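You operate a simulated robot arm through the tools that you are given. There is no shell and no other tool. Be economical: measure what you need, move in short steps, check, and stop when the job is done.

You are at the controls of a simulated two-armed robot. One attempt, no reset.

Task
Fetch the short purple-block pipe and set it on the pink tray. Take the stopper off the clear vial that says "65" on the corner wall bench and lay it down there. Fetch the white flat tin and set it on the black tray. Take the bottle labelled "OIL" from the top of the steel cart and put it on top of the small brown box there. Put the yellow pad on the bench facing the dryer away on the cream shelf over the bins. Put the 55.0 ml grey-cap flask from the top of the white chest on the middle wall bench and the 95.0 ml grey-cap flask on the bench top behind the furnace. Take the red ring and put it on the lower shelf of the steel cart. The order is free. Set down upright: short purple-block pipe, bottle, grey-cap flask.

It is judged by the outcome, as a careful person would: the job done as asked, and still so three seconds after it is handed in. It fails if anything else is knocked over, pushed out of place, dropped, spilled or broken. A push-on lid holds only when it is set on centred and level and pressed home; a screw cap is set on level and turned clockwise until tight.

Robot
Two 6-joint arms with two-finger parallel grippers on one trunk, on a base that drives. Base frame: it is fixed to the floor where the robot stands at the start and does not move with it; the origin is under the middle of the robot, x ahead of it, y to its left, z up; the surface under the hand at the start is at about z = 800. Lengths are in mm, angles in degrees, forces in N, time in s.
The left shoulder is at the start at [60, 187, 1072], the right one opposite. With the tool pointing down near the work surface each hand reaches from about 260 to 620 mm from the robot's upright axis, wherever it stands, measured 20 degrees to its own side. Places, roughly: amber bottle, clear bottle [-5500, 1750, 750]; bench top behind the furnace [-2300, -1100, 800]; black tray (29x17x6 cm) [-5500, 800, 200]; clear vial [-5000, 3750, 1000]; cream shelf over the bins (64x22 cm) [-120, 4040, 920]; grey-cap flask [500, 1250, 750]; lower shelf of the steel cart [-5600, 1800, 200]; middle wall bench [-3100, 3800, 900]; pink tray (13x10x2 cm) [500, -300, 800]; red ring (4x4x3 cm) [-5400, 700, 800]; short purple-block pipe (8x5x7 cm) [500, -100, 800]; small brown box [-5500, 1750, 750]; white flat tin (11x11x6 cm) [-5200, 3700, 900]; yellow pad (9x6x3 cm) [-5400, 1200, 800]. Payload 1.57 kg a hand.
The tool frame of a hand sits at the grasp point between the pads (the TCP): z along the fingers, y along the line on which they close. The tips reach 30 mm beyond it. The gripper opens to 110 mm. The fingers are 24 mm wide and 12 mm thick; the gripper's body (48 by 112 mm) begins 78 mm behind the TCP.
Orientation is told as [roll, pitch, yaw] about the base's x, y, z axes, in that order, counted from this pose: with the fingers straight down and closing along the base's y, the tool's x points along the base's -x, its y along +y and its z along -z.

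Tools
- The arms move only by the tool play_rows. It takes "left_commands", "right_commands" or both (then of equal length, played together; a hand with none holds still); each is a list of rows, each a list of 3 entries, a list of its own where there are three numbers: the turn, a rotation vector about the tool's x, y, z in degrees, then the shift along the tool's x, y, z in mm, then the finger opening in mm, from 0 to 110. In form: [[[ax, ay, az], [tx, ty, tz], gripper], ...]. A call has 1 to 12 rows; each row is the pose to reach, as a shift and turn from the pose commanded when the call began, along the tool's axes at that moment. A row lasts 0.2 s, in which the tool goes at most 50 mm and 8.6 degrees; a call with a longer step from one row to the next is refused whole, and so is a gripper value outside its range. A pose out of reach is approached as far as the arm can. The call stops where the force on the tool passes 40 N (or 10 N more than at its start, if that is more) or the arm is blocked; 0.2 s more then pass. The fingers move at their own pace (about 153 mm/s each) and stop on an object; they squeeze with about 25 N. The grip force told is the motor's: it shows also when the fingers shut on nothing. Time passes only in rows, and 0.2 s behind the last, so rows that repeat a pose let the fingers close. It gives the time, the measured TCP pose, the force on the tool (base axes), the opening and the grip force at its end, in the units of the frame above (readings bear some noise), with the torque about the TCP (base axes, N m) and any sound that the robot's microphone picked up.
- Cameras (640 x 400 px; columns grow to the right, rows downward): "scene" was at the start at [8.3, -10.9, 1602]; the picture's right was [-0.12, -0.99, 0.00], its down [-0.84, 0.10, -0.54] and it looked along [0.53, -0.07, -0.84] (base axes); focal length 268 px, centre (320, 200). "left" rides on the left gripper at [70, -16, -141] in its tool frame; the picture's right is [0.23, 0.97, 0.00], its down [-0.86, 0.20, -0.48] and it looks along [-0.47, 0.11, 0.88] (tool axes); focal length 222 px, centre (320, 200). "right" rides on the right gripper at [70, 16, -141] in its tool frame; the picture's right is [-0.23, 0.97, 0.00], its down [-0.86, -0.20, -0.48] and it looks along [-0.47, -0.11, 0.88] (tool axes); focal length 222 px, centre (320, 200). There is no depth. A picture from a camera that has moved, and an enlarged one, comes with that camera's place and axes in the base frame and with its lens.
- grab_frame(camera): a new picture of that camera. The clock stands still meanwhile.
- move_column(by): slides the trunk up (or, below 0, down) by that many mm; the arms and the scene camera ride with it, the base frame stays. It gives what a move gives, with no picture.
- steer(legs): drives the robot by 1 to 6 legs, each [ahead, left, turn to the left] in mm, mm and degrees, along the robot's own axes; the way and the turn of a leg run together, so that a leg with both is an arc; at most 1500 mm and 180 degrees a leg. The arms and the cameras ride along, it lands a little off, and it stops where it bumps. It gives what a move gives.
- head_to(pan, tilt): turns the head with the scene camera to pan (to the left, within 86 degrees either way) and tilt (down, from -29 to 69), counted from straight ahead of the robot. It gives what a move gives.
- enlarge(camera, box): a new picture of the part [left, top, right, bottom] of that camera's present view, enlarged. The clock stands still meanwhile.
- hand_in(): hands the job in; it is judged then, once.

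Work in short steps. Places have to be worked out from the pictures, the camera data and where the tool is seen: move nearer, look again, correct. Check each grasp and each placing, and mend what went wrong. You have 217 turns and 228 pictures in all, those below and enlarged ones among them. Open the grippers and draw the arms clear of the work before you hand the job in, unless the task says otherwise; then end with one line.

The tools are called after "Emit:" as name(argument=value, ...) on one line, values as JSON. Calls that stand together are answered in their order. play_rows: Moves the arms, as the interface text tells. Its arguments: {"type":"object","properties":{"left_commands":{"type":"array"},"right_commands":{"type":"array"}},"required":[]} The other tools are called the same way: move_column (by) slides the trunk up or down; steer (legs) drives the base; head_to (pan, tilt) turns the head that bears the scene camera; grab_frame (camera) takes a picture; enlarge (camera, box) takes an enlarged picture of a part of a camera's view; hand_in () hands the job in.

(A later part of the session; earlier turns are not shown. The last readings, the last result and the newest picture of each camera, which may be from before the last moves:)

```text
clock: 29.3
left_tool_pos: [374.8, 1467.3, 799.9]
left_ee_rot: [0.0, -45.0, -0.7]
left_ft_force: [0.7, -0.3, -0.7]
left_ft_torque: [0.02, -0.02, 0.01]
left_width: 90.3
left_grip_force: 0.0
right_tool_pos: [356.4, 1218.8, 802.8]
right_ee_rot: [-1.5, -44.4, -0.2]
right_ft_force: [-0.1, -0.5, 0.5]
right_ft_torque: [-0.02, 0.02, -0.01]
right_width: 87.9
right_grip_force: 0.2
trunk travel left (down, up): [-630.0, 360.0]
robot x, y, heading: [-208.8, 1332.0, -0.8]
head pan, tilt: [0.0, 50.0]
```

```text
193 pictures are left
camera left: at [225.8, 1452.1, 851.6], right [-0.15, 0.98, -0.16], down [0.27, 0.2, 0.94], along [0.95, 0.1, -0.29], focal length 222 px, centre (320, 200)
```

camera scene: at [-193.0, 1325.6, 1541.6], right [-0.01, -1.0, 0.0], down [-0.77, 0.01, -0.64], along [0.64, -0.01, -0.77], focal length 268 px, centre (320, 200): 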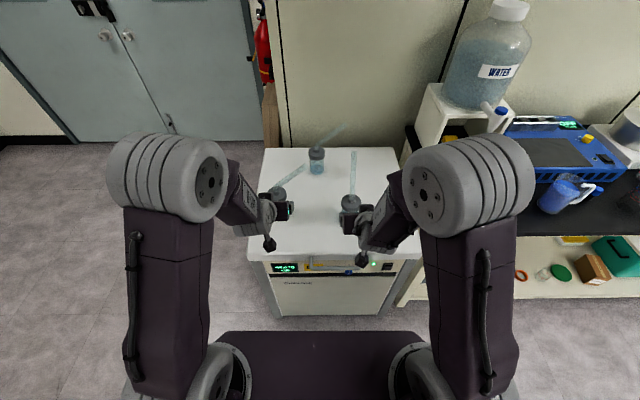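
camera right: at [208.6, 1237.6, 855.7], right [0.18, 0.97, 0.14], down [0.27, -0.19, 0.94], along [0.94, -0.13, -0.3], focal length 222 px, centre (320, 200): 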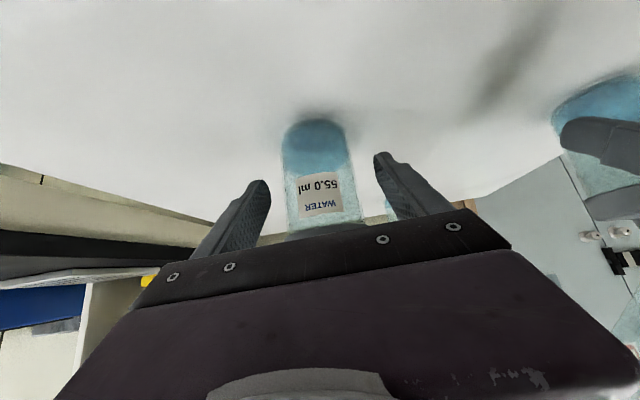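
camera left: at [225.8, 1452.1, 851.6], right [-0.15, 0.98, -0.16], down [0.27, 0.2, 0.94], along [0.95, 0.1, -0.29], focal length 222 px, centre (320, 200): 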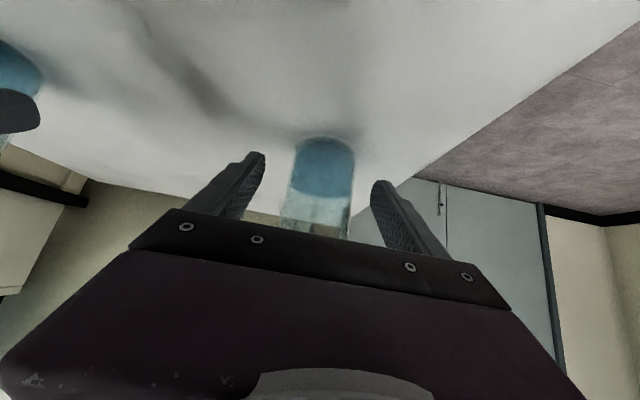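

The left flask sits a little deeper (x≈400); I'll slide the left hand 18 mm and the right 6 mm forward horizontally, then close both.

Emit:
play_rows(right_commands=[[[0, 0, 0], [-4, 0, 4], 88], [[0, 0, 0], [-4, 0, 4], 70], [[0, 0, 0], [-4, 0, 4], 45], [[0, 0, 0], [-4, 0, 4], 40], [[0, 0, 0], [-4, 0, 4], 40]], left_commands=[[[0, 0, 0], [-13, 0, 13], 90], [[0, 0, 0], [-13, 0, 13], 70], [[0, 0, 0], [-13, 0, 13], 45], [[0, 0, 0], [-13, 0, 13], 40], [[0, 0, 0], [-13, 0, 13], 40]])

Emit:
grab_frame(camera="right")

Emit:
grab_frame(camera="left")

```text
clock: 30.5
left_tool_pos: [393.7, 1467.7, 797.6]
left_ee_rot: [0.0, -45.0, -0.8]
left_ft_force: [-0.9, -0.1, 0.4]
left_ft_torque: [0.04, 0.07, -0.01]
left_width: 60.9
left_grip_force: 25.1
right_tool_pos: [362.8, 1217.3, 802.1]
right_ee_rot: [-1.1, -44.5, -0.3]
right_ft_force: [-0.4, 0.5, -0.1]
right_ft_torque: [0.12, 0.04, 0.02]
right_width: 61.4
right_grip_force: 25.2
trunk travel left (down, up): [-630.0, 360.0]
robot x, y, heading: [-212.7, 1330.0, -0.6]
head pan, tilt: [0.0, 50.0]
```

```text
192 pictures are left
camera right: at [214.2, 1236.7, 855.2], right [0.18, 0.97, 0.15], down [0.27, -0.19, 0.94], along [0.95, -0.13, -0.3], focal length 222 px, centre (320, 200)
```

right: 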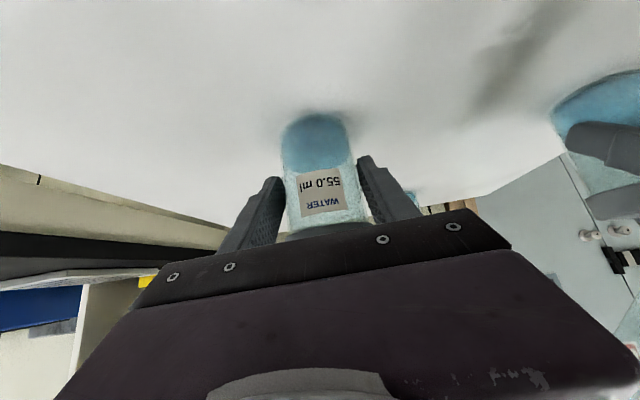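

```text
191 pictures are left
camera left: at [244.3, 1452.1, 850.4], right [-0.15, 0.98, -0.16], down [0.27, 0.2, 0.94], along [0.95, 0.1, -0.29], focal length 222 px, centre (320, 200)
```

left: 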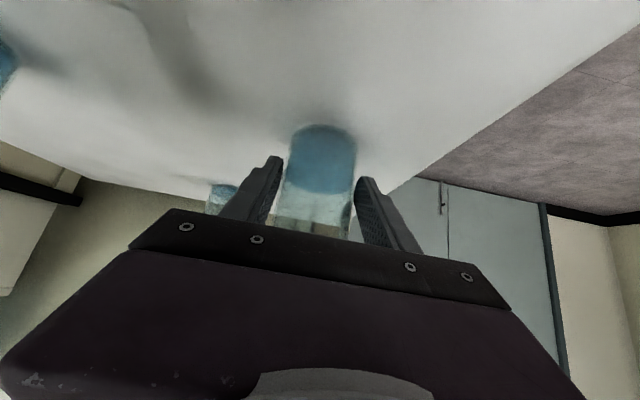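

Both are gripped (61 mm, 25 N). Lifting both straight up with the trunk.

Emit:
move_column(by=200)

Emit:
grab_frame(camera="scene")

Emit:
grab_frame(camera="left")

Emit:
grab_frame(camera="right")

```text
clock: 32.7
left_tool_pos: [395.2, 1467.6, 997.6]
left_ee_rot: [0.1, -44.9, -0.7]
left_ft_force: [-0.3, -0.1, -2.4]
left_ft_torque: [0.0, 0.09, -0.01]
left_width: 60.9
left_grip_force: 25.1
right_tool_pos: [362.2, 1217.6, 1003.1]
right_ee_rot: [-1.1, -44.4, -0.2]
right_ft_force: [0.1, 0.6, -1.9]
right_ft_torque: [-0.02, 0.06, 0.0]
right_width: 61.0
right_grip_force: 25.1
trunk travel left (down, up): [-830.0, 160.0]
robot x, y, heading: [-211.2, 1326.2, -0.5]
head pan, tilt: [0.0, 50.0]
```

```text
190 pictures are left
camera scene: at [-193.2, 1326.8, 1741.5], right [-0.01, -1.0, 0.0], down [-0.77, 0.01, -0.64], along [0.64, -0.01, -0.77], focal length 268 px, centre (320, 200)
```

scene: 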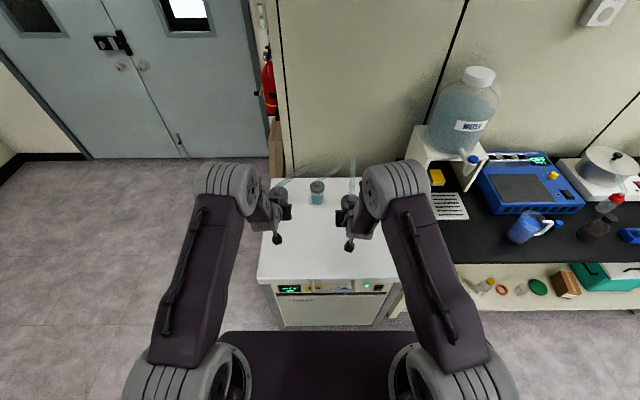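

```text
189 pictures are left
camera left: at [244.9, 1451.9, 1050.2], right [-0.15, 0.98, -0.16], down [0.27, 0.2, 0.94], along [0.95, 0.1, -0.29], focal length 222 px, centre (320, 200)
```

left: 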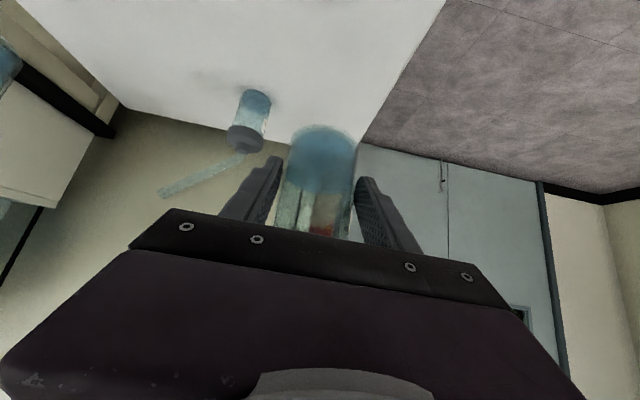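

```text
188 pictures are left
camera right: at [214.6, 1236.5, 1054.9], right [0.18, 0.97, 0.15], down [0.27, -0.19, 0.94], along [0.94, -0.13, -0.3], focal length 222 px, centre (320, 200)
```

right: 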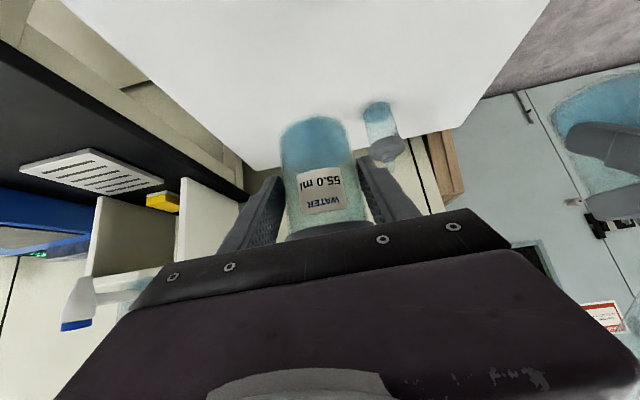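

Both held. I'll back off 400 mm and turn left 90° to face the far wall, then look around.

Emit:
steer(legs=[[-450, 0, 0], [0, 0, 90]])

Emit:
head_to(pan=45, tilt=15)

Emit:
grab_frame(camera="scene")

Emit:
head_to(pan=0, tilt=15)

Emit:
grab_frame(camera="scene")

```text
clock: 39.2
left_tool_pos: [-790.2, 1939.5, 998.1]
left_ee_rot: [0.0, -44.9, 89.0]
left_ft_force: [-0.3, 0.3, -2.2]
left_ft_torque: [-0.05, 0.03, -0.01]
left_width: 61.2
left_grip_force: 24.8
right_tool_pos: [-539.6, 1907.7, 1002.2]
right_ee_rot: [-1.1, -44.4, 89.5]
right_ft_force: [-0.5, -1.3, -1.2]
right_ft_torque: [-0.05, 0.01, 0.04]
right_width: 61.1
right_grip_force: 24.8
trunk travel left (down, up): [-830.0, 160.0]
robot x, y, heading: [-654.9, 1335.0, 89.0]
head pan, tilt: [0.0, 50.0]
```

```text
clock: 40.3
left_tool_pos: [-788.9, 1939.5, 997.9]
left_ee_rot: [0.0, -44.9, 89.0]
left_ft_force: [-0.1, -0.5, -1.9]
left_ft_torque: [-0.09, -0.01, 0.04]
left_width: 61.2
left_grip_force: 24.8
right_tool_pos: [-539.9, 1907.9, 1003.3]
right_ee_rot: [-0.9, -44.4, 89.5]
right_ft_force: [-0.2, -0.5, -1.8]
right_ft_torque: [-0.09, 0.0, 0.05]
right_width: 61.0
right_grip_force: 25.7
trunk travel left (down, up): [-830.0, 160.0]
robot x, y, heading: [-656.6, 1333.6, 88.9]
head pan, tilt: [45.0, 15.0]
```

```text
187 pictures are left
camera scene: at [-721.8, 1340.5, 1795.2], right [0.72, 0.69, 0.0], down [0.18, -0.19, -0.97], along [-0.67, 0.7, -0.26], focal length 268 px, centre (320, 200)
```

scene: 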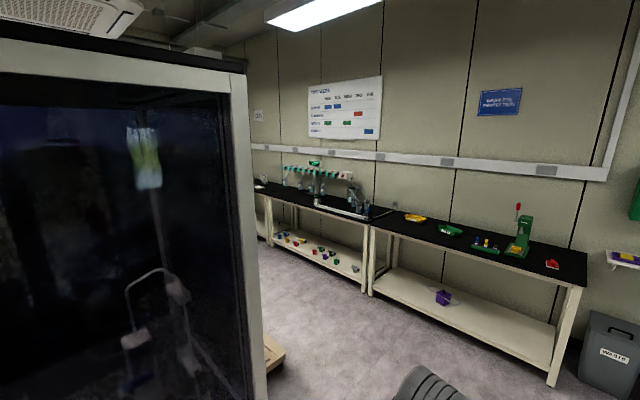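

```text
clock: 41.4
left_tool_pos: [-790.1, 1940.0, 998.9]
left_ee_rot: [0.1, -45.0, 89.0]
left_ft_force: [-0.3, -0.2, -2.7]
left_ft_torque: [-0.11, -0.02, 0.01]
left_width: 61.1
left_grip_force: 24.8
right_tool_pos: [-540.0, 1907.5, 1001.8]
right_ee_rot: [-1.0, -44.4, 89.5]
right_ft_force: [-0.2, -0.2, -2.7]
right_ft_torque: [-0.07, -0.01, 0.0]
right_width: 61.1
right_grip_force: 25.0
trunk travel left (down, up): [-830.0, 160.0]
robot x, y, heading: [-656.1, 1337.7, 89.2]
head pan, tilt: [0.0, 15.0]
```

```text
186 pictures are left
camera scene: at [-655.6, 1366.5, 1795.3], right [1.0, -0.02, 0.0], down [0.0, -0.26, -0.97], along [0.02, 0.97, -0.26], focal length 268 px, centre (320, 200)
```

scene: 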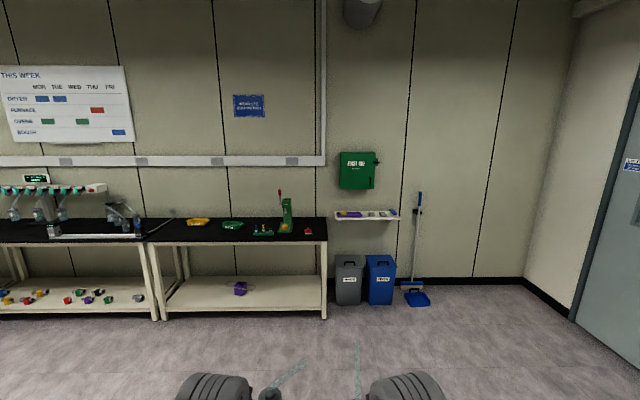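

The middle wall bench is the second one along the far wall. Driving ahead to y≈2830 and then sideways to x≈-2550.

Emit:
steer(legs=[[1480, 0, 0], [0, 1200, 0], [0, 900, 0]])

Emit:
head_to(pan=15, tilt=35)

Emit:
grab_frame(camera="scene")

```text
clock: 58.9
left_tool_pos: [-2837.1, 3527.8, 999.3]
left_ee_rot: [0.0, -44.8, 87.5]
left_ft_force: [-0.2, -0.8, -2.1]
left_ft_torque: [-0.09, -0.01, 0.0]
left_width: 60.7
left_grip_force: 24.5
right_tool_pos: [-2588.5, 3489.2, 1003.0]
right_ee_rot: [-1.1, -44.4, 88.2]
right_ft_force: [-0.6, -0.2, -2.5]
right_ft_torque: [-0.02, 0.0, 0.02]
right_width: 61.0
right_grip_force: 24.9
trunk travel left (down, up): [-830.0, 160.0]
robot x, y, heading: [-2721.6, 2916.3, 87.5]
head pan, tilt: [0.0, 15.0]
```

```text
clock: 59.7
left_tool_pos: [-2838.0, 3527.9, 997.7]
left_ee_rot: [0.0, -44.9, 87.6]
left_ft_force: [0.4, 0.0, -2.4]
left_ft_torque: [-0.1, 0.01, 0.01]
left_width: 60.8
left_grip_force: 25.3
right_tool_pos: [-2589.1, 3488.1, 1002.8]
right_ee_rot: [-1.3, -44.4, 88.1]
right_ft_force: [0.0, -0.1, -2.2]
right_ft_torque: [-0.07, 0.01, 0.01]
right_width: 61.2
right_grip_force: 25.5
trunk travel left (down, up): [-830.0, 160.0]
robot x, y, heading: [-2714.7, 2920.0, 87.5]
head pan, tilt: [15.0, 35.0]
```

```text
185 pictures are left
camera scene: at [-2740.1, 2943.1, 1763.3], right [0.98, 0.22, 0.0], down [0.12, -0.56, -0.82], along [-0.18, 0.8, -0.57], focal length 268 px, centre (320, 200)
```

scene: 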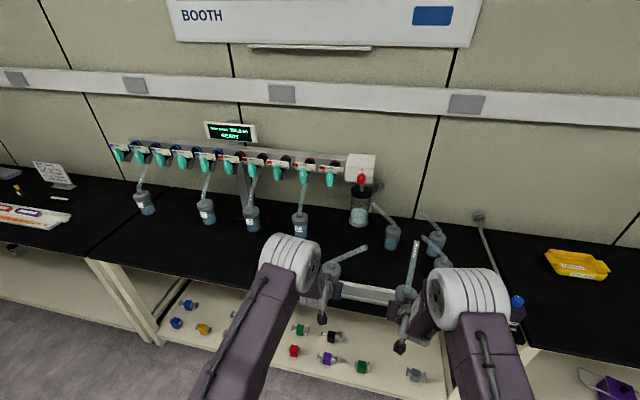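

Many flasks stand under the manifold at y≈3870; the bench front around (-3500,3640) is free. I'll back 80 mm, go left 880 mm and look again.

Emit:
steer(legs=[[-80, 0, 0], [0, 860, 2.5]])

Emit:
head_to(pan=0, tilt=45)

Emit:
grab_frame(camera="scene")

Emit:
grab_frame(camera="right")

```text
clock: 64.9
left_tool_pos: [-3727.2, 3451.1, 998.3]
left_ee_rot: [0.2, -44.9, 90.6]
left_ft_force: [0.0, -0.3, -1.7]
left_ft_torque: [-0.06, 0.02, 0.0]
left_width: 60.9
left_grip_force: 24.7
right_tool_pos: [-3475.8, 3427.2, 1002.0]
right_ee_rot: [-1.1, -44.4, 91.2]
right_ft_force: [-0.3, -0.1, -2.5]
right_ft_torque: [-0.04, 0.04, 0.0]
right_width: 61.1
right_grip_force: 25.1
trunk travel left (down, up): [-830.0, 160.0]
robot x, y, heading: [-3572.7, 2853.0, 91.0]
head pan, tilt: [15.0, 35.0]
```

```text
clock: 65.7
left_tool_pos: [-3727.5, 3452.1, 998.7]
left_ee_rot: [0.0, -44.8, 90.7]
left_ft_force: [-0.9, -0.4, -2.5]
left_ft_torque: [-0.04, 0.01, -0.02]
left_width: 61.1
left_grip_force: 24.8
right_tool_pos: [-3477.0, 3426.4, 1002.2]
right_ee_rot: [-1.2, -44.3, 91.4]
right_ft_force: [0.1, -0.4, -2.2]
right_ft_torque: [-0.04, 0.04, -0.01]
right_width: 61.2
right_grip_force: 24.9
trunk travel left (down, up): [-830.0, 160.0]
robot x, y, heading: [-3576.8, 2851.5, 90.9]
head pan, tilt: [0.0, 45.0]
```

```text
184 pictures are left
camera scene: at [-3576.3, 2870.5, 1748.5], right [1.0, 0.01, 0.0], down [0.01, -0.71, -0.71], along [-0.01, 0.71, -0.71], focal length 268 px, centre (320, 200)
```

scene: 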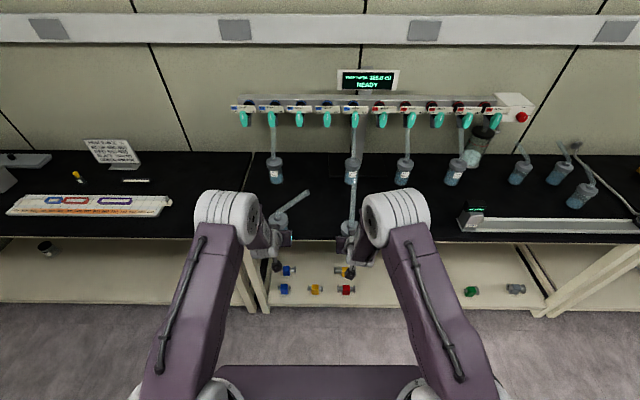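

```text
183 pictures are left
camera right: at [-3493.2, 3277.8, 1054.9], right [-0.98, 0.16, 0.14], down [0.18, 0.28, 0.94], along [0.11, 0.95, -0.3], focal length 222 px, centre (320, 200)
```

right: 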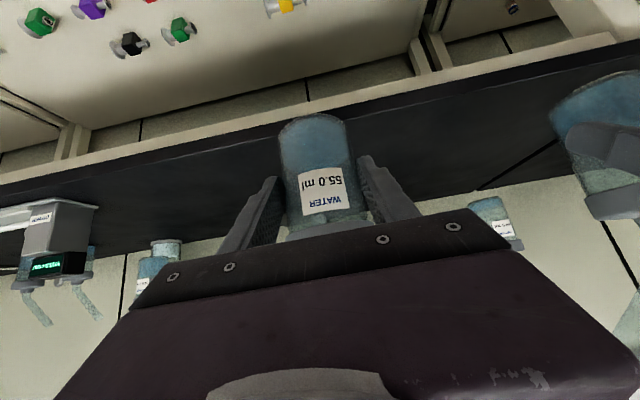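

The bench edge is near y≈3540, with a top around z≈865; the area ahead of the right hand is free. Driving ahead 230 mm so the flask comes over the bench.

Emit:
steer(legs=[[230, 0, 0]])

Emit:
grab_frame(camera="right")

Emit:
grab_frame(camera="scene")

```text
clock: 67.4
left_tool_pos: [-3728.0, 3682.1, 999.3]
left_ee_rot: [0.0, -45.0, 90.4]
left_ft_force: [0.6, -0.1, -2.2]
left_ft_torque: [-0.05, 0.04, -0.03]
left_width: 60.8
left_grip_force: 25.1
right_tool_pos: [-3476.3, 3657.4, 1002.8]
right_ee_rot: [-1.1, -44.4, 91.0]
right_ft_force: [-0.3, 0.3, -2.9]
right_ft_torque: [-0.05, 0.01, -0.03]
right_width: 60.9
right_grip_force: 24.7
trunk travel left (down, up): [-830.0, 160.0]
robot x, y, heading: [-3579.7, 3079.7, 90.6]
head pan, tilt: [0.0, 45.0]
```

```text
182 pictures are left
camera right: at [-3493.6, 3507.8, 1055.6], right [-0.98, 0.16, 0.15], down [0.19, 0.28, 0.94], along [0.11, 0.95, -0.3], focal length 222 px, centre (320, 200)
```

right: 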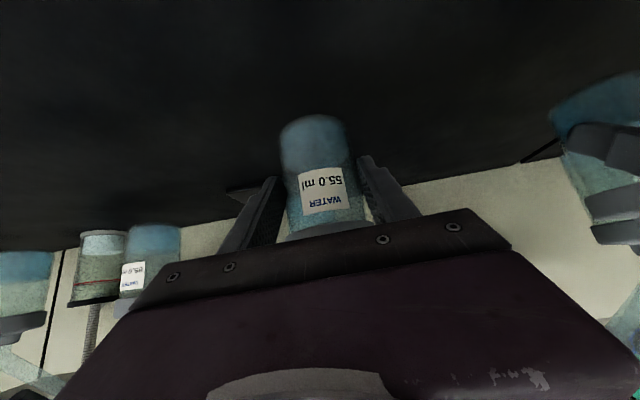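

```text
181 pictures are left
camera scene: at [-3577.9, 3099.8, 1748.5], right [1.0, 0.01, 0.0], down [0.01, -0.71, -0.71], along [-0.01, 0.71, -0.71], focal length 268 px, centre (320, 200)
```

scene: 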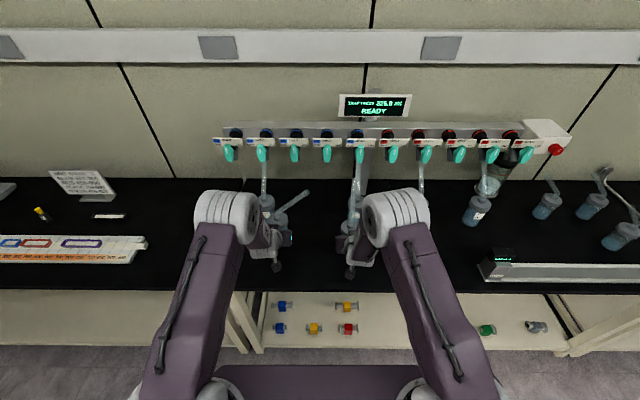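

Lowering the right flask 70 mm, then checking the gap to the bench.

Emit:
play_rows(right_commands=[[[0, 0, 0], [14, 0, 14], 40], [[0, 0, 0], [28, 0, 28], 40], [[0, 0, 0], [40, 0, 40], 40], [[0, 0, 0], [50, 0, 50], 40], [[0, 0, 0], [50, 0, 50], 40]])

Emit:
grab_frame(camera="right")

```text
clock: 68.6
left_tool_pos: [-3728.2, 3683.6, 999.6]
left_ee_rot: [0.0, -45.0, 90.4]
left_ft_force: [-0.2, 0.1, -2.0]
left_ft_torque: [-0.12, 0.01, 0.02]
left_width: 61.0
left_grip_force: 24.7
right_tool_pos: [-3480.1, 3664.3, 933.4]
right_ee_rot: [-2.1, -44.3, 91.6]
right_ft_force: [-3.2, -2.6, 3.9]
right_ft_torque: [0.75, -0.5, 0.28]
right_width: 60.9
right_grip_force: 24.8
right hand out of reach, approached as far as the arm can: row 2, 3, 4, 5
trunk travel left (down, up): [-830.0, 160.0]
robot x, y, heading: [-3576.3, 3081.4, 90.6]
head pan, tilt: [0.0, 45.0]
```

```text
180 pictures are left
camera right: at [-3498.2, 3515.4, 985.8], right [-0.98, 0.16, 0.13], down [0.17, 0.28, 0.94], along [0.12, 0.95, -0.3], focal length 222 px, centre (320, 200)
```

right: 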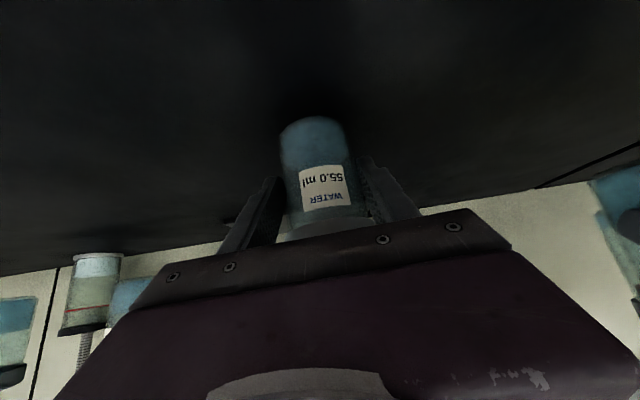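

A small force (6 N change) with torque appeared, so the flask may just be touching. Checking closely.

Emit:
enlarge(camera="right", box=[260, 90, 380, 165])

Emit:
enlarge(camera="scene", box=[270, 130, 430, 290])

Emit:
enlarge(camera="left", box=[0, 0, 300, 200])

```text
5.33 times, centred on (320, 128) of right
camera zoom: at [-3498.2, 3515.4, 985.8], right [-0.98, 0.16, 0.13], down [0.17, 0.28, 0.94], along [0.12, 0.95, -0.3], focal length 1185 px, centre (320, 587)
```

zoom: 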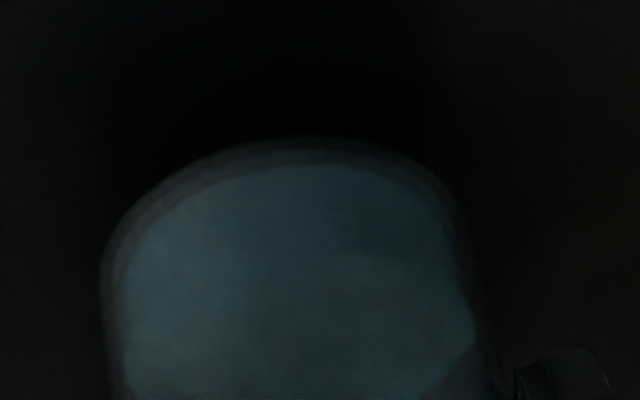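

```text
2.50 times, centred on (350, 210) of scene
camera zoom: at [-3579.0, 3100.8, 1748.5], right [1.0, 0.01, 0.0], down [0.01, -0.71, -0.71], along [-0.01, 0.71, -0.71], focal length 669 px, centre (245, 175)
```

zoom: 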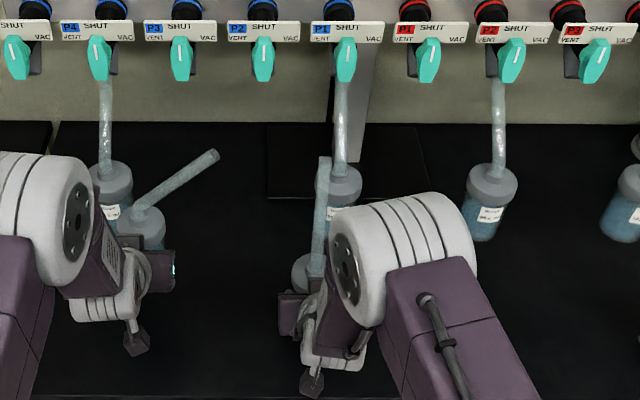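

```text
2.00 times, centred on (150, 100) of left
camera zoom: at [-3710.7, 3533.4, 1050.6], right [-0.97, -0.17, -0.16], down [-0.2, 0.27, 0.94], along [-0.12, 0.95, -0.29], focal length 444 px, centre (660, 400)
```

zoom: 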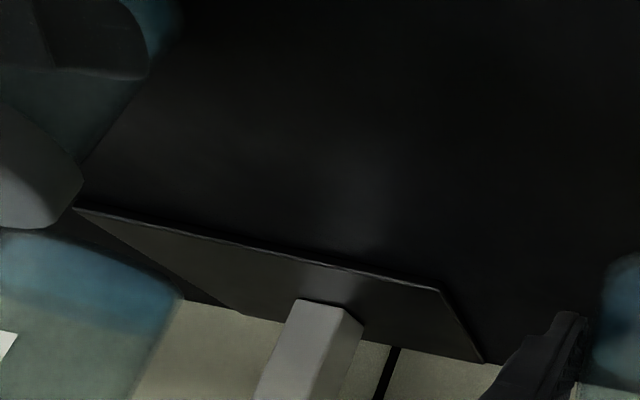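

The torque fits a touch on the tube, near the neighbouring flask's hose, not the base. I'll raise again, back off 75 mm and shift 120 mm left, into the wide gap.

Emit:
play_rows(right_commands=[[[0, 0, 0], [-14, 0, -14], 40], [[0, 0, 0], [-28, 0, -28], 40], [[0, 0, 0], [-42, 0, -42], 40], [[0, 0, 0], [-50, 0, -50], 40]])

Emit:
steer(legs=[[-75, 0, 0], [0, 120, 0]])

Emit:
grab_frame(camera="scene")

Emit:
grab_frame(camera="left")

```text
clock: 69.6
left_tool_pos: [-3727.0, 3684.3, 999.2]
left_ee_rot: [0.0, -44.9, 90.4]
left_ft_force: [0.0, 1.0, -3.8]
left_ft_torque: [-0.04, 0.02, -0.05]
left_width: 61.0
left_grip_force: 25.2
right_tool_pos: [-3482.0, 3665.4, 1002.6]
right_ee_rot: [-1.0, -44.5, 90.9]
right_ft_force: [0.4, 0.0, -3.3]
right_ft_torque: [-0.04, -0.02, 0.0]
right_width: 61.1
right_grip_force: 24.9
trunk travel left (down, up): [-830.0, 160.0]
robot x, y, heading: [-3580.0, 3079.8, 90.5]
head pan, tilt: [0.0, 45.0]
```

```text
clock: 71.5
left_tool_pos: [-3847.0, 3606.3, 1000.4]
left_ee_rot: [0.1, -45.0, 90.5]
left_ft_force: [0.6, -0.1, -3.2]
left_ft_torque: [-0.09, 0.02, 0.01]
left_width: 61.2
left_grip_force: 25.4
right_tool_pos: [-3601.0, 3588.2, 1002.5]
right_ee_rot: [-0.9, -44.5, 91.1]
right_ft_force: [-0.2, 0.1, -2.1]
right_ft_torque: [-0.03, -0.01, -0.02]
right_width: 61.0
right_grip_force: 25.3
trunk travel left (down, up): [-830.0, 160.0]
robot x, y, heading: [-3695.9, 3005.0, 90.7]
head pan, tilt: [0.0, 45.0]
```

```text
176 pictures are left
camera scene: at [-3695.2, 3022.5, 1748.5], right [1.0, 0.01, 0.0], down [0.01, -0.71, -0.71], along [-0.01, 0.71, -0.71], focal length 268 px, centre (320, 200)
```

scene: 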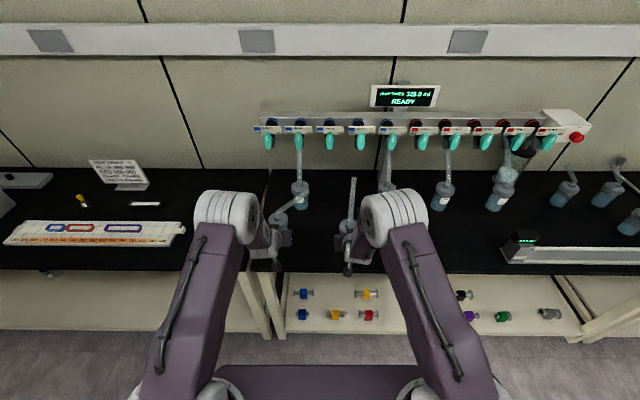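

```text
175 pictures are left
camera left: at [-3829.5, 3455.3, 1051.2], right [-0.97, -0.17, -0.16], down [-0.2, 0.26, 0.94], along [-0.12, 0.95, -0.29], focal length 222 px, centre (320, 200)
```

left: 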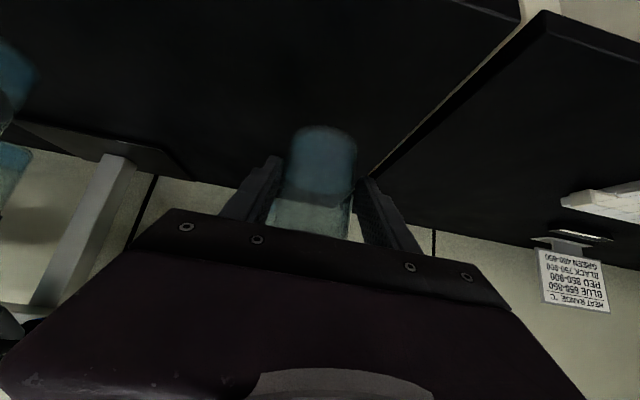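

Clear space now. Lowering the right flask again, in stages, watching the force.

Emit:
play_rows(right_commands=[[[0, 0, 0], [8, 0, 20], 40], [[0, 0, 0], [22, 0, 34], 40], [[0, 0, 0], [36, 0, 48], 40], [[0, 0, 0], [46, 0, 58], 40], [[0, 0, 0], [46, 0, 58], 40]])

Emit:
grab_frame(camera="right")

```text
clock: 72.7
left_tool_pos: [-3850.1, 3606.7, 998.4]
left_ee_rot: [0.0, -44.8, 90.7]
left_ft_force: [0.0, -0.7, -1.9]
left_ft_torque: [-0.05, -0.02, 0.01]
left_width: 61.3
left_grip_force: 25.3
right_tool_pos: [-3601.8, 3595.7, 928.6]
right_ee_rot: [-1.5, -44.3, 91.3]
right_ft_force: [-0.4, 0.7, -1.6]
right_ft_torque: [-0.08, 0.01, -0.01]
right_width: 60.6
right_grip_force: 24.5
trunk travel left (down, up): [-830.0, 160.0]
robot x, y, heading: [-3697.1, 3001.9, 90.6]
head pan, tilt: [0.0, 45.0]
```

```text
174 pictures are left
camera right: at [-3619.3, 3446.3, 981.4], right [-0.98, 0.16, 0.14], down [0.18, 0.28, 0.94], along [0.11, 0.95, -0.3], focal length 222 px, centre (320, 200)
```

right: 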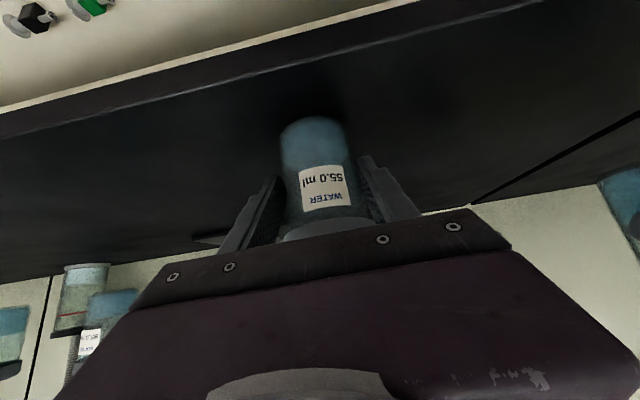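

No contact yet (base ≈ z 880). Going down further in small steps.

Emit:
play_rows(right_commands=[[[0, 0, 0], [3, 0, 3], 40], [[0, 0, 0], [5, 0, 5], 40], [[0, 0, 0], [6.5, 0, 6.5], 40], [[0, 0, 0], [7.5, 0, 7.5], 40]])

```text
clock: 73.7
left_tool_pos: [-3848.6, 3606.6, 998.7]
left_ee_rot: [0.0, -44.9, 90.6]
left_ft_force: [0.5, -0.2, -2.3]
left_ft_torque: [-0.11, 0.02, 0.01]
left_width: 60.8
left_grip_force: 25.5
right_tool_pos: [-3601.9, 3594.6, 917.6]
right_ee_rot: [-1.6, -44.2, 91.3]
right_ft_force: [1.8, -0.8, 11.1]
right_ft_torque: [-0.07, 0.12, 0.0]
right_width: 61.0
right_grip_force: 24.9
trunk travel left (down, up): [-830.0, 160.0]
robot x, y, heading: [-3697.9, 3005.0, 90.7]
head pan, tilt: [0.0, 45.0]
```

Contact (13 N up, little torque): the base is on the bench at z≈869. Opening and drawing back along the fingers.

Emit:
play_rows(right_commands=[[[0, 0, 0], [-1, 0, -1], 70], [[0, 0, 0], [-1, 0, -1], 88], [[0, 0, 0], [-1, 0, -1], 92], [[0, 0, 0], [0, 0, -35], 92], [[0, 0, 0], [0, 0, -75], 92], [[0, 0, 0], [0, 0, -115], 92], [[0, 0, 0], [-10, 0, -150], 92]])

Emit:
grab_frame(camera="right")

Emit:
grab_frame(camera="scene")

```text
clock: 75.3
left_tool_pos: [-3847.3, 3605.3, 999.6]
left_ee_rot: [0.0, -45.0, 90.6]
left_ft_force: [0.1, 0.2, -2.0]
left_ft_torque: [-0.06, -0.03, 0.01]
left_width: 60.8
left_grip_force: 24.9
right_tool_pos: [-3612.8, 3513.8, 1047.4]
right_ee_rot: [-2.9, -43.8, 92.2]
right_ft_force: [-0.9, -0.8, -0.3]
right_ft_torque: [-0.01, 0.02, 0.01]
right_width: 92.0
right_grip_force: 0.0
right hand out of reach, approached as far as the arm can: row 4, 5, 6, 7
trunk travel left (down, up): [-830.0, 160.0]
robot x, y, heading: [-3700.2, 3001.3, 90.4]
head pan, tilt: [0.0, 45.0]
```

```text
173 pictures are left
camera right: at [-3630.8, 3364.2, 1101.6], right [-0.98, 0.16, 0.12], down [0.17, 0.29, 0.94], along [0.12, 0.94, -0.31], focal length 222 px, centre (320, 200)
```

right: 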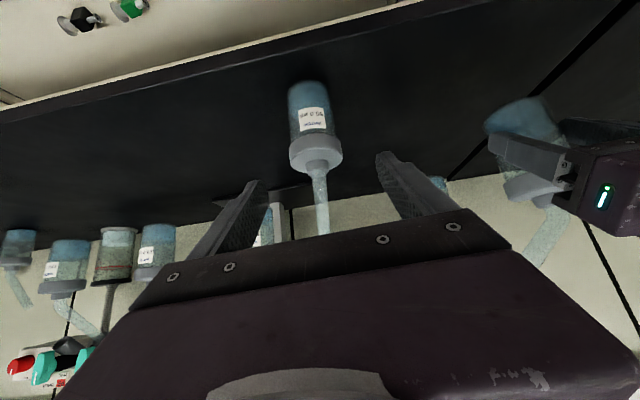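

```text
172 pictures are left
camera scene: at [-3697.6, 3022.7, 1748.4], right [1.0, 0.01, 0.0], down [0.01, -0.71, -0.71], along [-0.01, 0.71, -0.71], focal length 268 px, centre (320, 200)
```

scene: 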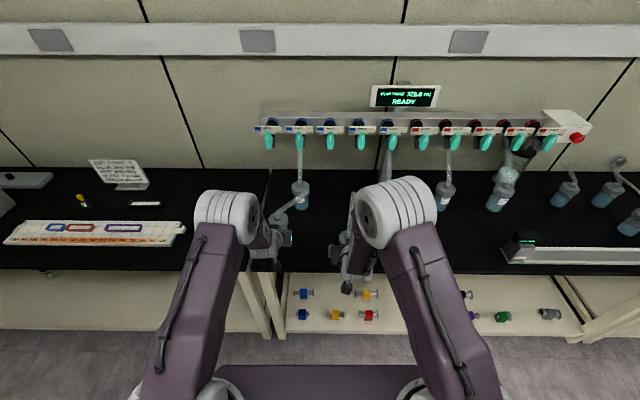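

The 55 ml flask stands upright on the middle bench. Next the corner bench with the free right hand: back off 250 mm and go left 1100 mm.

Emit:
steer(legs=[[-250, 0, 0], [0, 1100, 0]])

Emit:
head_to(pan=15, tilt=35)

Emit:
grab_frame(camera="scene")

```text
clock: 82.4
left_tool_pos: [-4935.5, 3335.0, 999.1]
left_ee_rot: [0.1, -45.0, 90.7]
left_ft_force: [0.4, 0.4, -2.1]
left_ft_torque: [-0.08, 0.01, -0.01]
left_width: 60.9
left_grip_force: 25.0
right_tool_pos: [-4699.5, 3244.3, 1047.9]
right_ee_rot: [-2.8, -43.9, 92.1]
right_ft_force: [1.0, -0.6, 0.0]
right_ft_torque: [0.02, 0.0, 0.02]
right_width: 92.0
right_grip_force: 0.1
trunk travel left (down, up): [-830.0, 160.0]
robot x, y, heading: [-4787.6, 2735.6, 90.7]
head pan, tilt: [0.0, 45.0]
```

```text
clock: 83.1
left_tool_pos: [-4936.4, 3335.6, 998.9]
left_ee_rot: [-0.1, -44.9, 90.6]
left_ft_force: [-0.4, 0.5, -2.5]
left_ft_torque: [-0.07, 0.03, 0.0]
left_width: 61.3
left_grip_force: 24.9
right_tool_pos: [-4700.6, 3244.5, 1047.1]
right_ee_rot: [-2.8, -43.9, 92.1]
right_ft_force: [-0.5, -0.1, 0.2]
right_ft_torque: [-0.01, 0.02, 0.01]
right_width: 92.0
right_grip_force: 0.0
trunk travel left (down, up): [-830.0, 160.0]
robot x, y, heading: [-4786.7, 2735.9, 90.8]
head pan, tilt: [15.0, 35.0]
```

```text
171 pictures are left
camera scene: at [-4807.8, 2757.9, 1763.2], right [0.96, 0.27, 0.0], down [0.16, -0.55, -0.82], along [-0.22, 0.79, -0.57], focal length 268 px, centre (320, 200)
```

scene: 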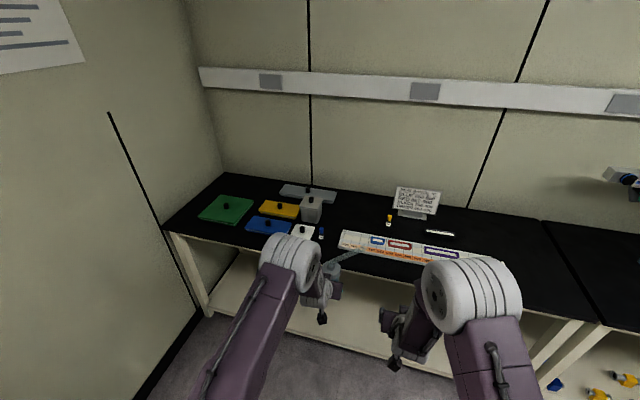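

Emit:
enlarge(camera="scene", box=[190, 170, 350, 270])

Emit:
enlarge(camera="scene", box=[330, 180, 490, 270])

```text
4.00 times, centred on (270, 220) of scene
camera zoom: at [-4807.8, 2757.9, 1763.2], right [0.96, 0.27, 0.0], down [0.16, -0.55, -0.82], along [-0.22, 0.79, -0.57], focal length 1070 px, centre (520, 120)
```

zoom: 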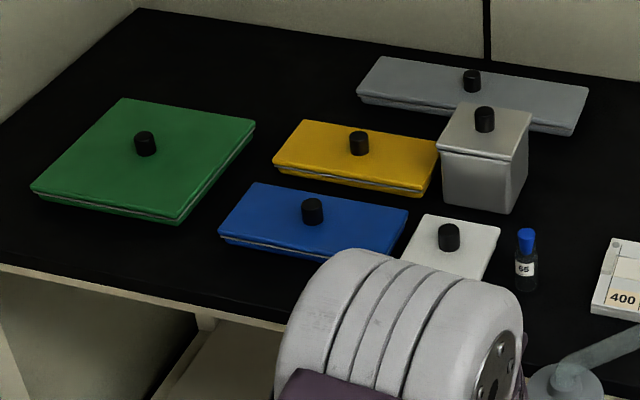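

```text
4.00 times, centred on (410, 225) of scene
camera zoom: at [-4807.8, 2757.9, 1763.2], right [0.96, 0.27, 0.0], down [0.16, -0.55, -0.82], along [-0.22, 0.79, -0.57], focal length 1070 px, centre (-40, 100)
```

zoom: 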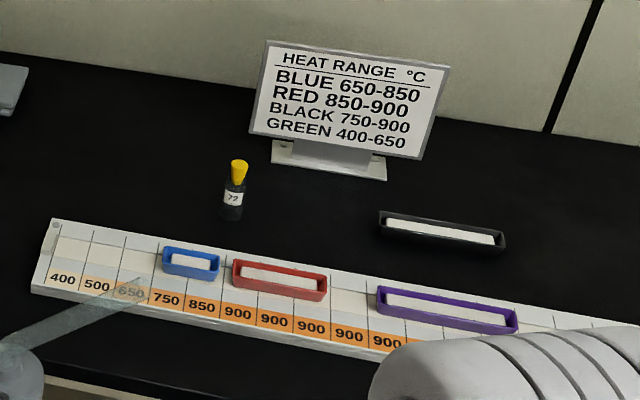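

The "65" vial (blue stopper) is at ≈(-5049,3661) and the white tin right beside it at ≈(-5148,3662). I'll raise the trunk 80 and the left flask 60 mm for clearance and turn the right hand fingers-down.

Emit:
move_column(by=80)

Emit:
play_rows(right_commands=[[[0, 8, 0], [0, 0, 0], 92], [[0, 16, 0], [0, 0, 0], 92], [[0, 24, 0], [0, 0, 0], 92], [[0, 32, 0], [0, 0, 0], 92], [[0, 40, 0], [0, 0, 0], 80], [[0, 45, 0], [0, 0, 0], 60]], left_commands=[[[0, 0, 0], [-8, 0, -8], 40], [[0, 0, 0], [-16, 0, -16], 40], [[0, 0, 0], [-24, 0, -24], 40], [[0, 0, 0], [-32, 0, -32], 40], [[0, 0, 0], [-40, 0, -40], 40], [[0, 0, 0], [-42, 0, -42], 40]])

Emit:
steer(legs=[[0, 380, 0], [330, 0, -0.8]])

Emit:
head_to(pan=0, tilt=50)

Emit:
grab_frame(camera="scene")

Emit:
grab_frame(camera="right")

```text
clock: 84.3
left_tool_pos: [-4936.7, 3336.8, 1079.4]
left_ee_rot: [0.0, -44.8, 90.6]
left_ft_force: [0.0, -0.8, -2.1]
left_ft_torque: [-0.09, 0.0, 0.0]
left_width: 61.2
left_grip_force: 24.7
right_tool_pos: [-4699.5, 3244.3, 1126.9]
right_ee_rot: [-2.8, -43.8, 92.1]
right_ft_force: [-0.1, 0.4, -0.4]
right_ft_torque: [-0.01, -0.04, 0.03]
right_width: 91.9
right_grip_force: 0.0
trunk travel left (down, up): [-910.0, 80.0]
robot x, y, heading: [-4781.4, 2731.7, 90.8]
head pan, tilt: [15.0, 35.0]
```

```text
clock: 85.7
left_tool_pos: [-4936.0, 3336.1, 1137.2]
left_ee_rot: [0.0, -44.9, 90.8]
left_ft_force: [0.3, 0.0, -3.2]
left_ft_torque: [-0.07, 0.02, 0.03]
left_width: 60.8
left_grip_force: 24.9
right_tool_pos: [-4700.7, 3245.5, 1127.7]
right_ee_rot: [-2.1, 1.3, 90.2]
right_ft_force: [0.2, 0.3, 0.4]
right_ft_torque: [0.01, 0.0, 0.02]
right_width: 60.1
right_grip_force: 0.1
right hand out of reach, approached as far as the arm can: row 3, 4
trunk travel left (down, up): [-910.0, 80.0]
robot x, y, heading: [-4780.7, 2735.1, 91.0]
head pan, tilt: [15.0, 35.0]
```

```text
clock: 89.9
left_tool_pos: [-5312.9, 3664.1, 1137.6]
left_ee_rot: [-0.1, -45.0, 89.4]
left_ft_force: [-0.2, 0.2, -2.9]
left_ft_torque: [-0.07, 0.03, 0.0]
left_width: 61.1
left_grip_force: 24.9
right_tool_pos: [-5078.2, 3566.2, 1129.0]
right_ee_rot: [-2.0, 1.1, 89.0]
right_ft_force: [0.4, -0.5, 0.0]
right_ft_torque: [0.01, -0.01, 0.02]
right_width: 59.6
right_grip_force: 0.0
trunk travel left (down, up): [-910.0, 80.0]
robot x, y, heading: [-5173.3, 3061.1, 89.8]
head pan, tilt: [15.0, 35.0]
```

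```text
clock: 90.7
left_tool_pos: [-5312.8, 3666.9, 1137.5]
left_ee_rot: [0.0, -44.9, 89.5]
left_ft_force: [0.4, -0.4, -2.6]
left_ft_torque: [-0.09, 0.05, -0.04]
left_width: 60.9
left_grip_force: 25.6
right_tool_pos: [-5078.7, 3569.3, 1127.3]
right_ee_rot: [-2.0, 1.2, 89.0]
right_ft_force: [0.5, -0.1, 0.0]
right_ft_torque: [0.02, 0.01, -0.02]
right_width: 60.0
right_grip_force: 0.1
trunk travel left (down, up): [-910.0, 80.0]
robot x, y, heading: [-5173.3, 3064.5, 89.5]
head pan, tilt: [0.0, 50.0]
```

```text
168 pictures are left
camera scene: at [-5172.8, 3077.8, 1821.6], right [1.0, -0.01, 0.0], down [-0.01, -0.77, -0.64], along [0.0, 0.64, -0.77], focal length 268 px, centre (320, 200)
```

scene: 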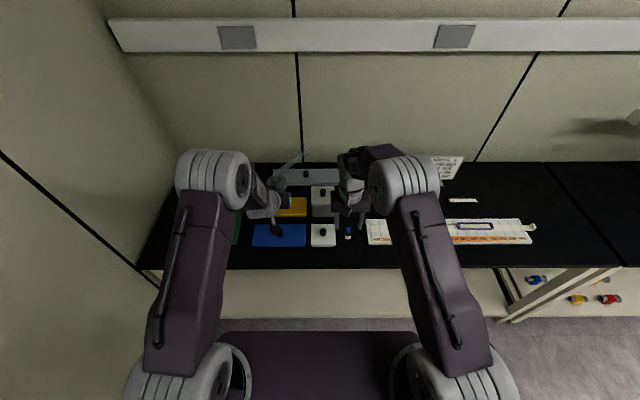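

```text
167 pictures are left
camera right: at [-5101.1, 3504.0, 1269.9], right [-0.97, 0.24, -0.04], down [0.2, 0.86, 0.47], along [0.15, 0.44, -0.88], focal length 222 px, centre (320, 200)
```

right: 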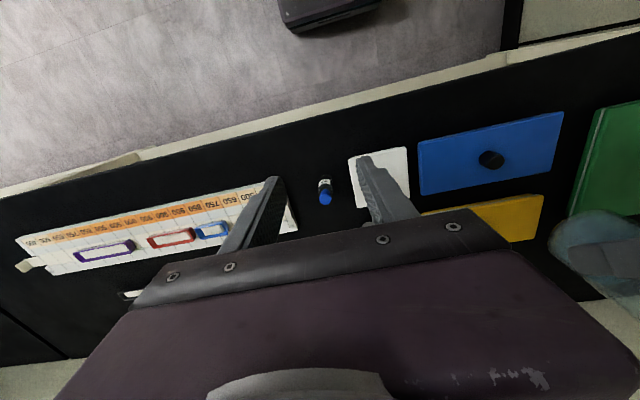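

Emit:
enlarge(camera="right", box=[280, 140, 440, 230])

Emit:
enlarge(camera="scene", box=[290, 170, 370, 250])

```text
4.00 times, centred on (360, 185) of right
camera zoom: at [-5101.1, 3504.0, 1269.9], right [-0.97, 0.24, -0.04], down [0.2, 0.86, 0.47], along [0.15, 0.44, -0.88], focal length 888 px, centre (160, 260)
```

zoom: 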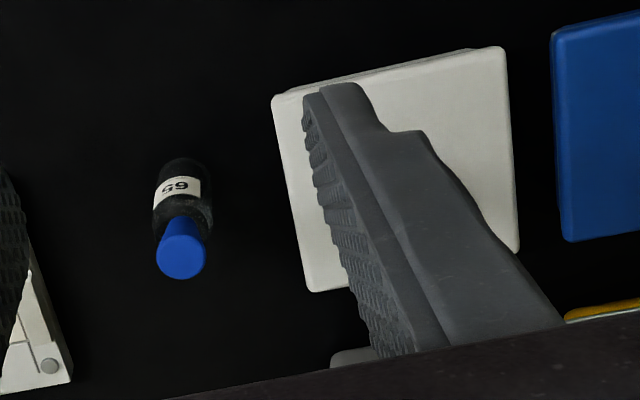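

```text
5.00 times, centred on (330, 210) of scene
camera zoom: at [-5172.8, 3077.8, 1821.6], right [1.0, -0.01, 0.0], down [-0.01, -0.77, -0.64], along [0.0, 0.64, -0.77], focal length 1338 px, centre (270, 150)
```

zoom: 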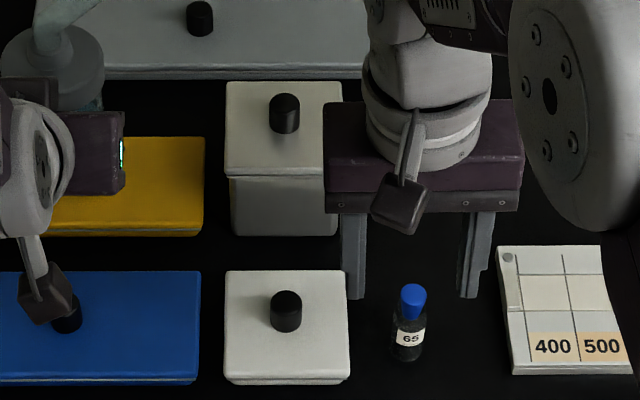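

Stopper estimated at ≈(-5059,3660,945). Moving the right hand above it, squaring it, and looking again.

Emit:
play_rows(right_commands=[[[-1, 0, 0], [-23, -5, 15], 60], [[-2, -1.2, -1], [-46, -10, 45], 60], [[-2, -1.2, -1], [-70, -15, 80], 60], [[-2, -1.2, -1], [-91, -20, 115], 60], [[-2, -1.2, -1], [-91, -20, 117], 60]])

Emit:
grab_frame(camera="right")

Emit:
enlarge(camera="scene", box=[310, 170, 390, 250])

```text
clock: 91.9
left_tool_pos: [-5312.7, 3664.9, 1138.7]
left_ee_rot: [0.0, -44.8, 89.5]
left_ft_force: [1.1, -0.1, -2.6]
left_ft_torque: [-0.07, 0.02, 0.0]
left_width: 61.1
left_grip_force: 25.2
right_tool_pos: [-5051.5, 3642.3, 1015.5]
right_ee_rot: [0.0, 0.1, 90.0]
right_ft_force: [-0.5, 0.0, 0.0]
right_ft_torque: [0.0, 0.01, -0.02]
right_width: 60.3
right_grip_force: 0.0
right hand out of reach, approached as far as the arm can: row 4, 5
trunk travel left (down, up): [-910.0, 80.0]
robot x, y, heading: [-5172.5, 3060.3, 89.8]
head pan, tilt: [0.0, 50.0]
```

```text
164 pictures are left
camera right: at [-5068.3, 3572.5, 1156.6], right [-0.97, 0.23, 0.0], down [0.2, 0.86, 0.48], along [0.11, 0.47, -0.88], focal length 222 px, centre (320, 200)
```

right: 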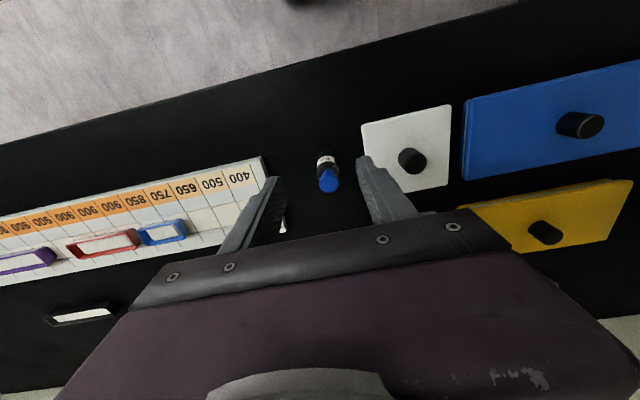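

```text
5.00 times, centred on (350, 210) of scene
camera zoom: at [-5173.0, 3076.3, 1821.6], right [1.0, -0.01, 0.0], down [-0.01, -0.77, -0.64], along [0.01, 0.64, -0.77], focal length 1338 px, centre (170, 150)
```

zoom: 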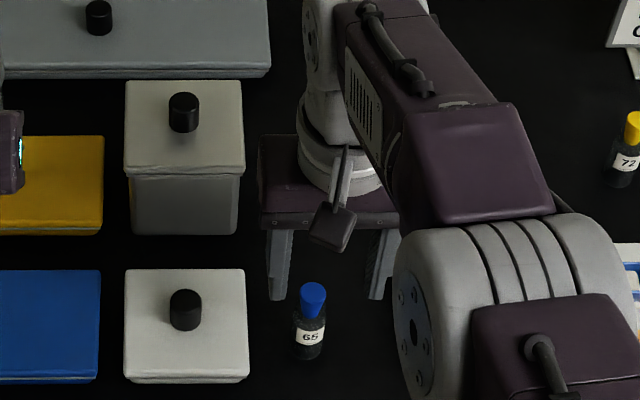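

Slightly out of reach; the stopper is at ≈(-5054,3664). Driving ahead 70 mm and re-reading the hand with a tiny move.

Emit:
steer(legs=[[70, 0, 0]])

Emit:
play_rows(right_commands=[[[0, 0, 0], [30, 0, 0], 60], [[0, 0, 0], [40, 0, 0], 60]])

Emit:
grab_frame(camera="right")

```text
clock: 92.9
left_tool_pos: [-5312.6, 3726.9, 1142.5]
left_ee_rot: [0.0, -45.4, 89.5]
left_ft_force: [0.4, -1.0, -1.6]
left_ft_torque: [-0.03, -0.02, -0.02]
left_width: 60.9
left_grip_force: 24.8
right_tool_pos: [-5052.3, 3705.7, 1019.6]
right_ee_rot: [-0.1, -0.3, 90.0]
right_ft_force: [0.2, -1.3, 0.6]
right_ft_torque: [0.06, -0.04, 0.01]
right_width: 59.8
right_grip_force: 0.0
trunk travel left (down, up): [-910.0, 80.0]
robot x, y, heading: [-5174.8, 3127.5, 89.6]
head pan, tilt: [0.0, 50.0]
```

```text
clock: 93.5
left_tool_pos: [-5312.2, 3729.5, 1139.2]
left_ee_rot: [0.0, -45.1, 89.5]
left_ft_force: [0.0, -0.5, -2.3]
left_ft_torque: [-0.06, 0.04, 0.02]
left_width: 60.8
left_grip_force: 24.7
right_tool_pos: [-5051.6, 3668.2, 1017.0]
right_ee_rot: [0.0, -0.3, 90.1]
right_ft_force: [0.7, 0.3, -0.2]
right_ft_torque: [0.01, -0.02, 0.03]
right_width: 60.1
right_grip_force: 0.1
trunk travel left (down, up): [-910.0, 80.0]
robot x, y, heading: [-5174.2, 3130.1, 89.6]
head pan, tilt: [0.0, 50.0]
```

```text
162 pictures are left
camera right: at [-5068.6, 3597.1, 1158.6], right [-0.97, 0.23, 0.0], down [0.2, 0.85, 0.48], along [0.11, 0.47, -0.88], focal length 222 px, centre (320, 200)
```

right: 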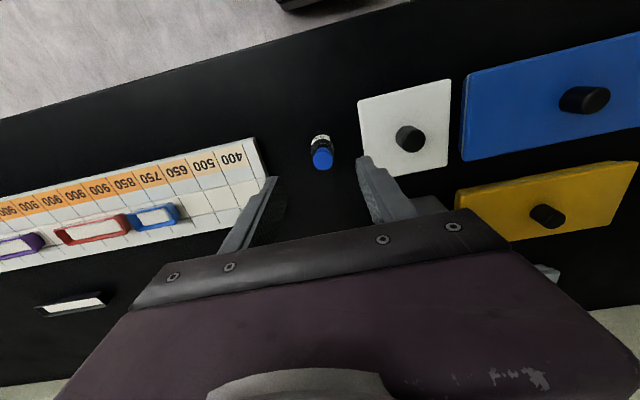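

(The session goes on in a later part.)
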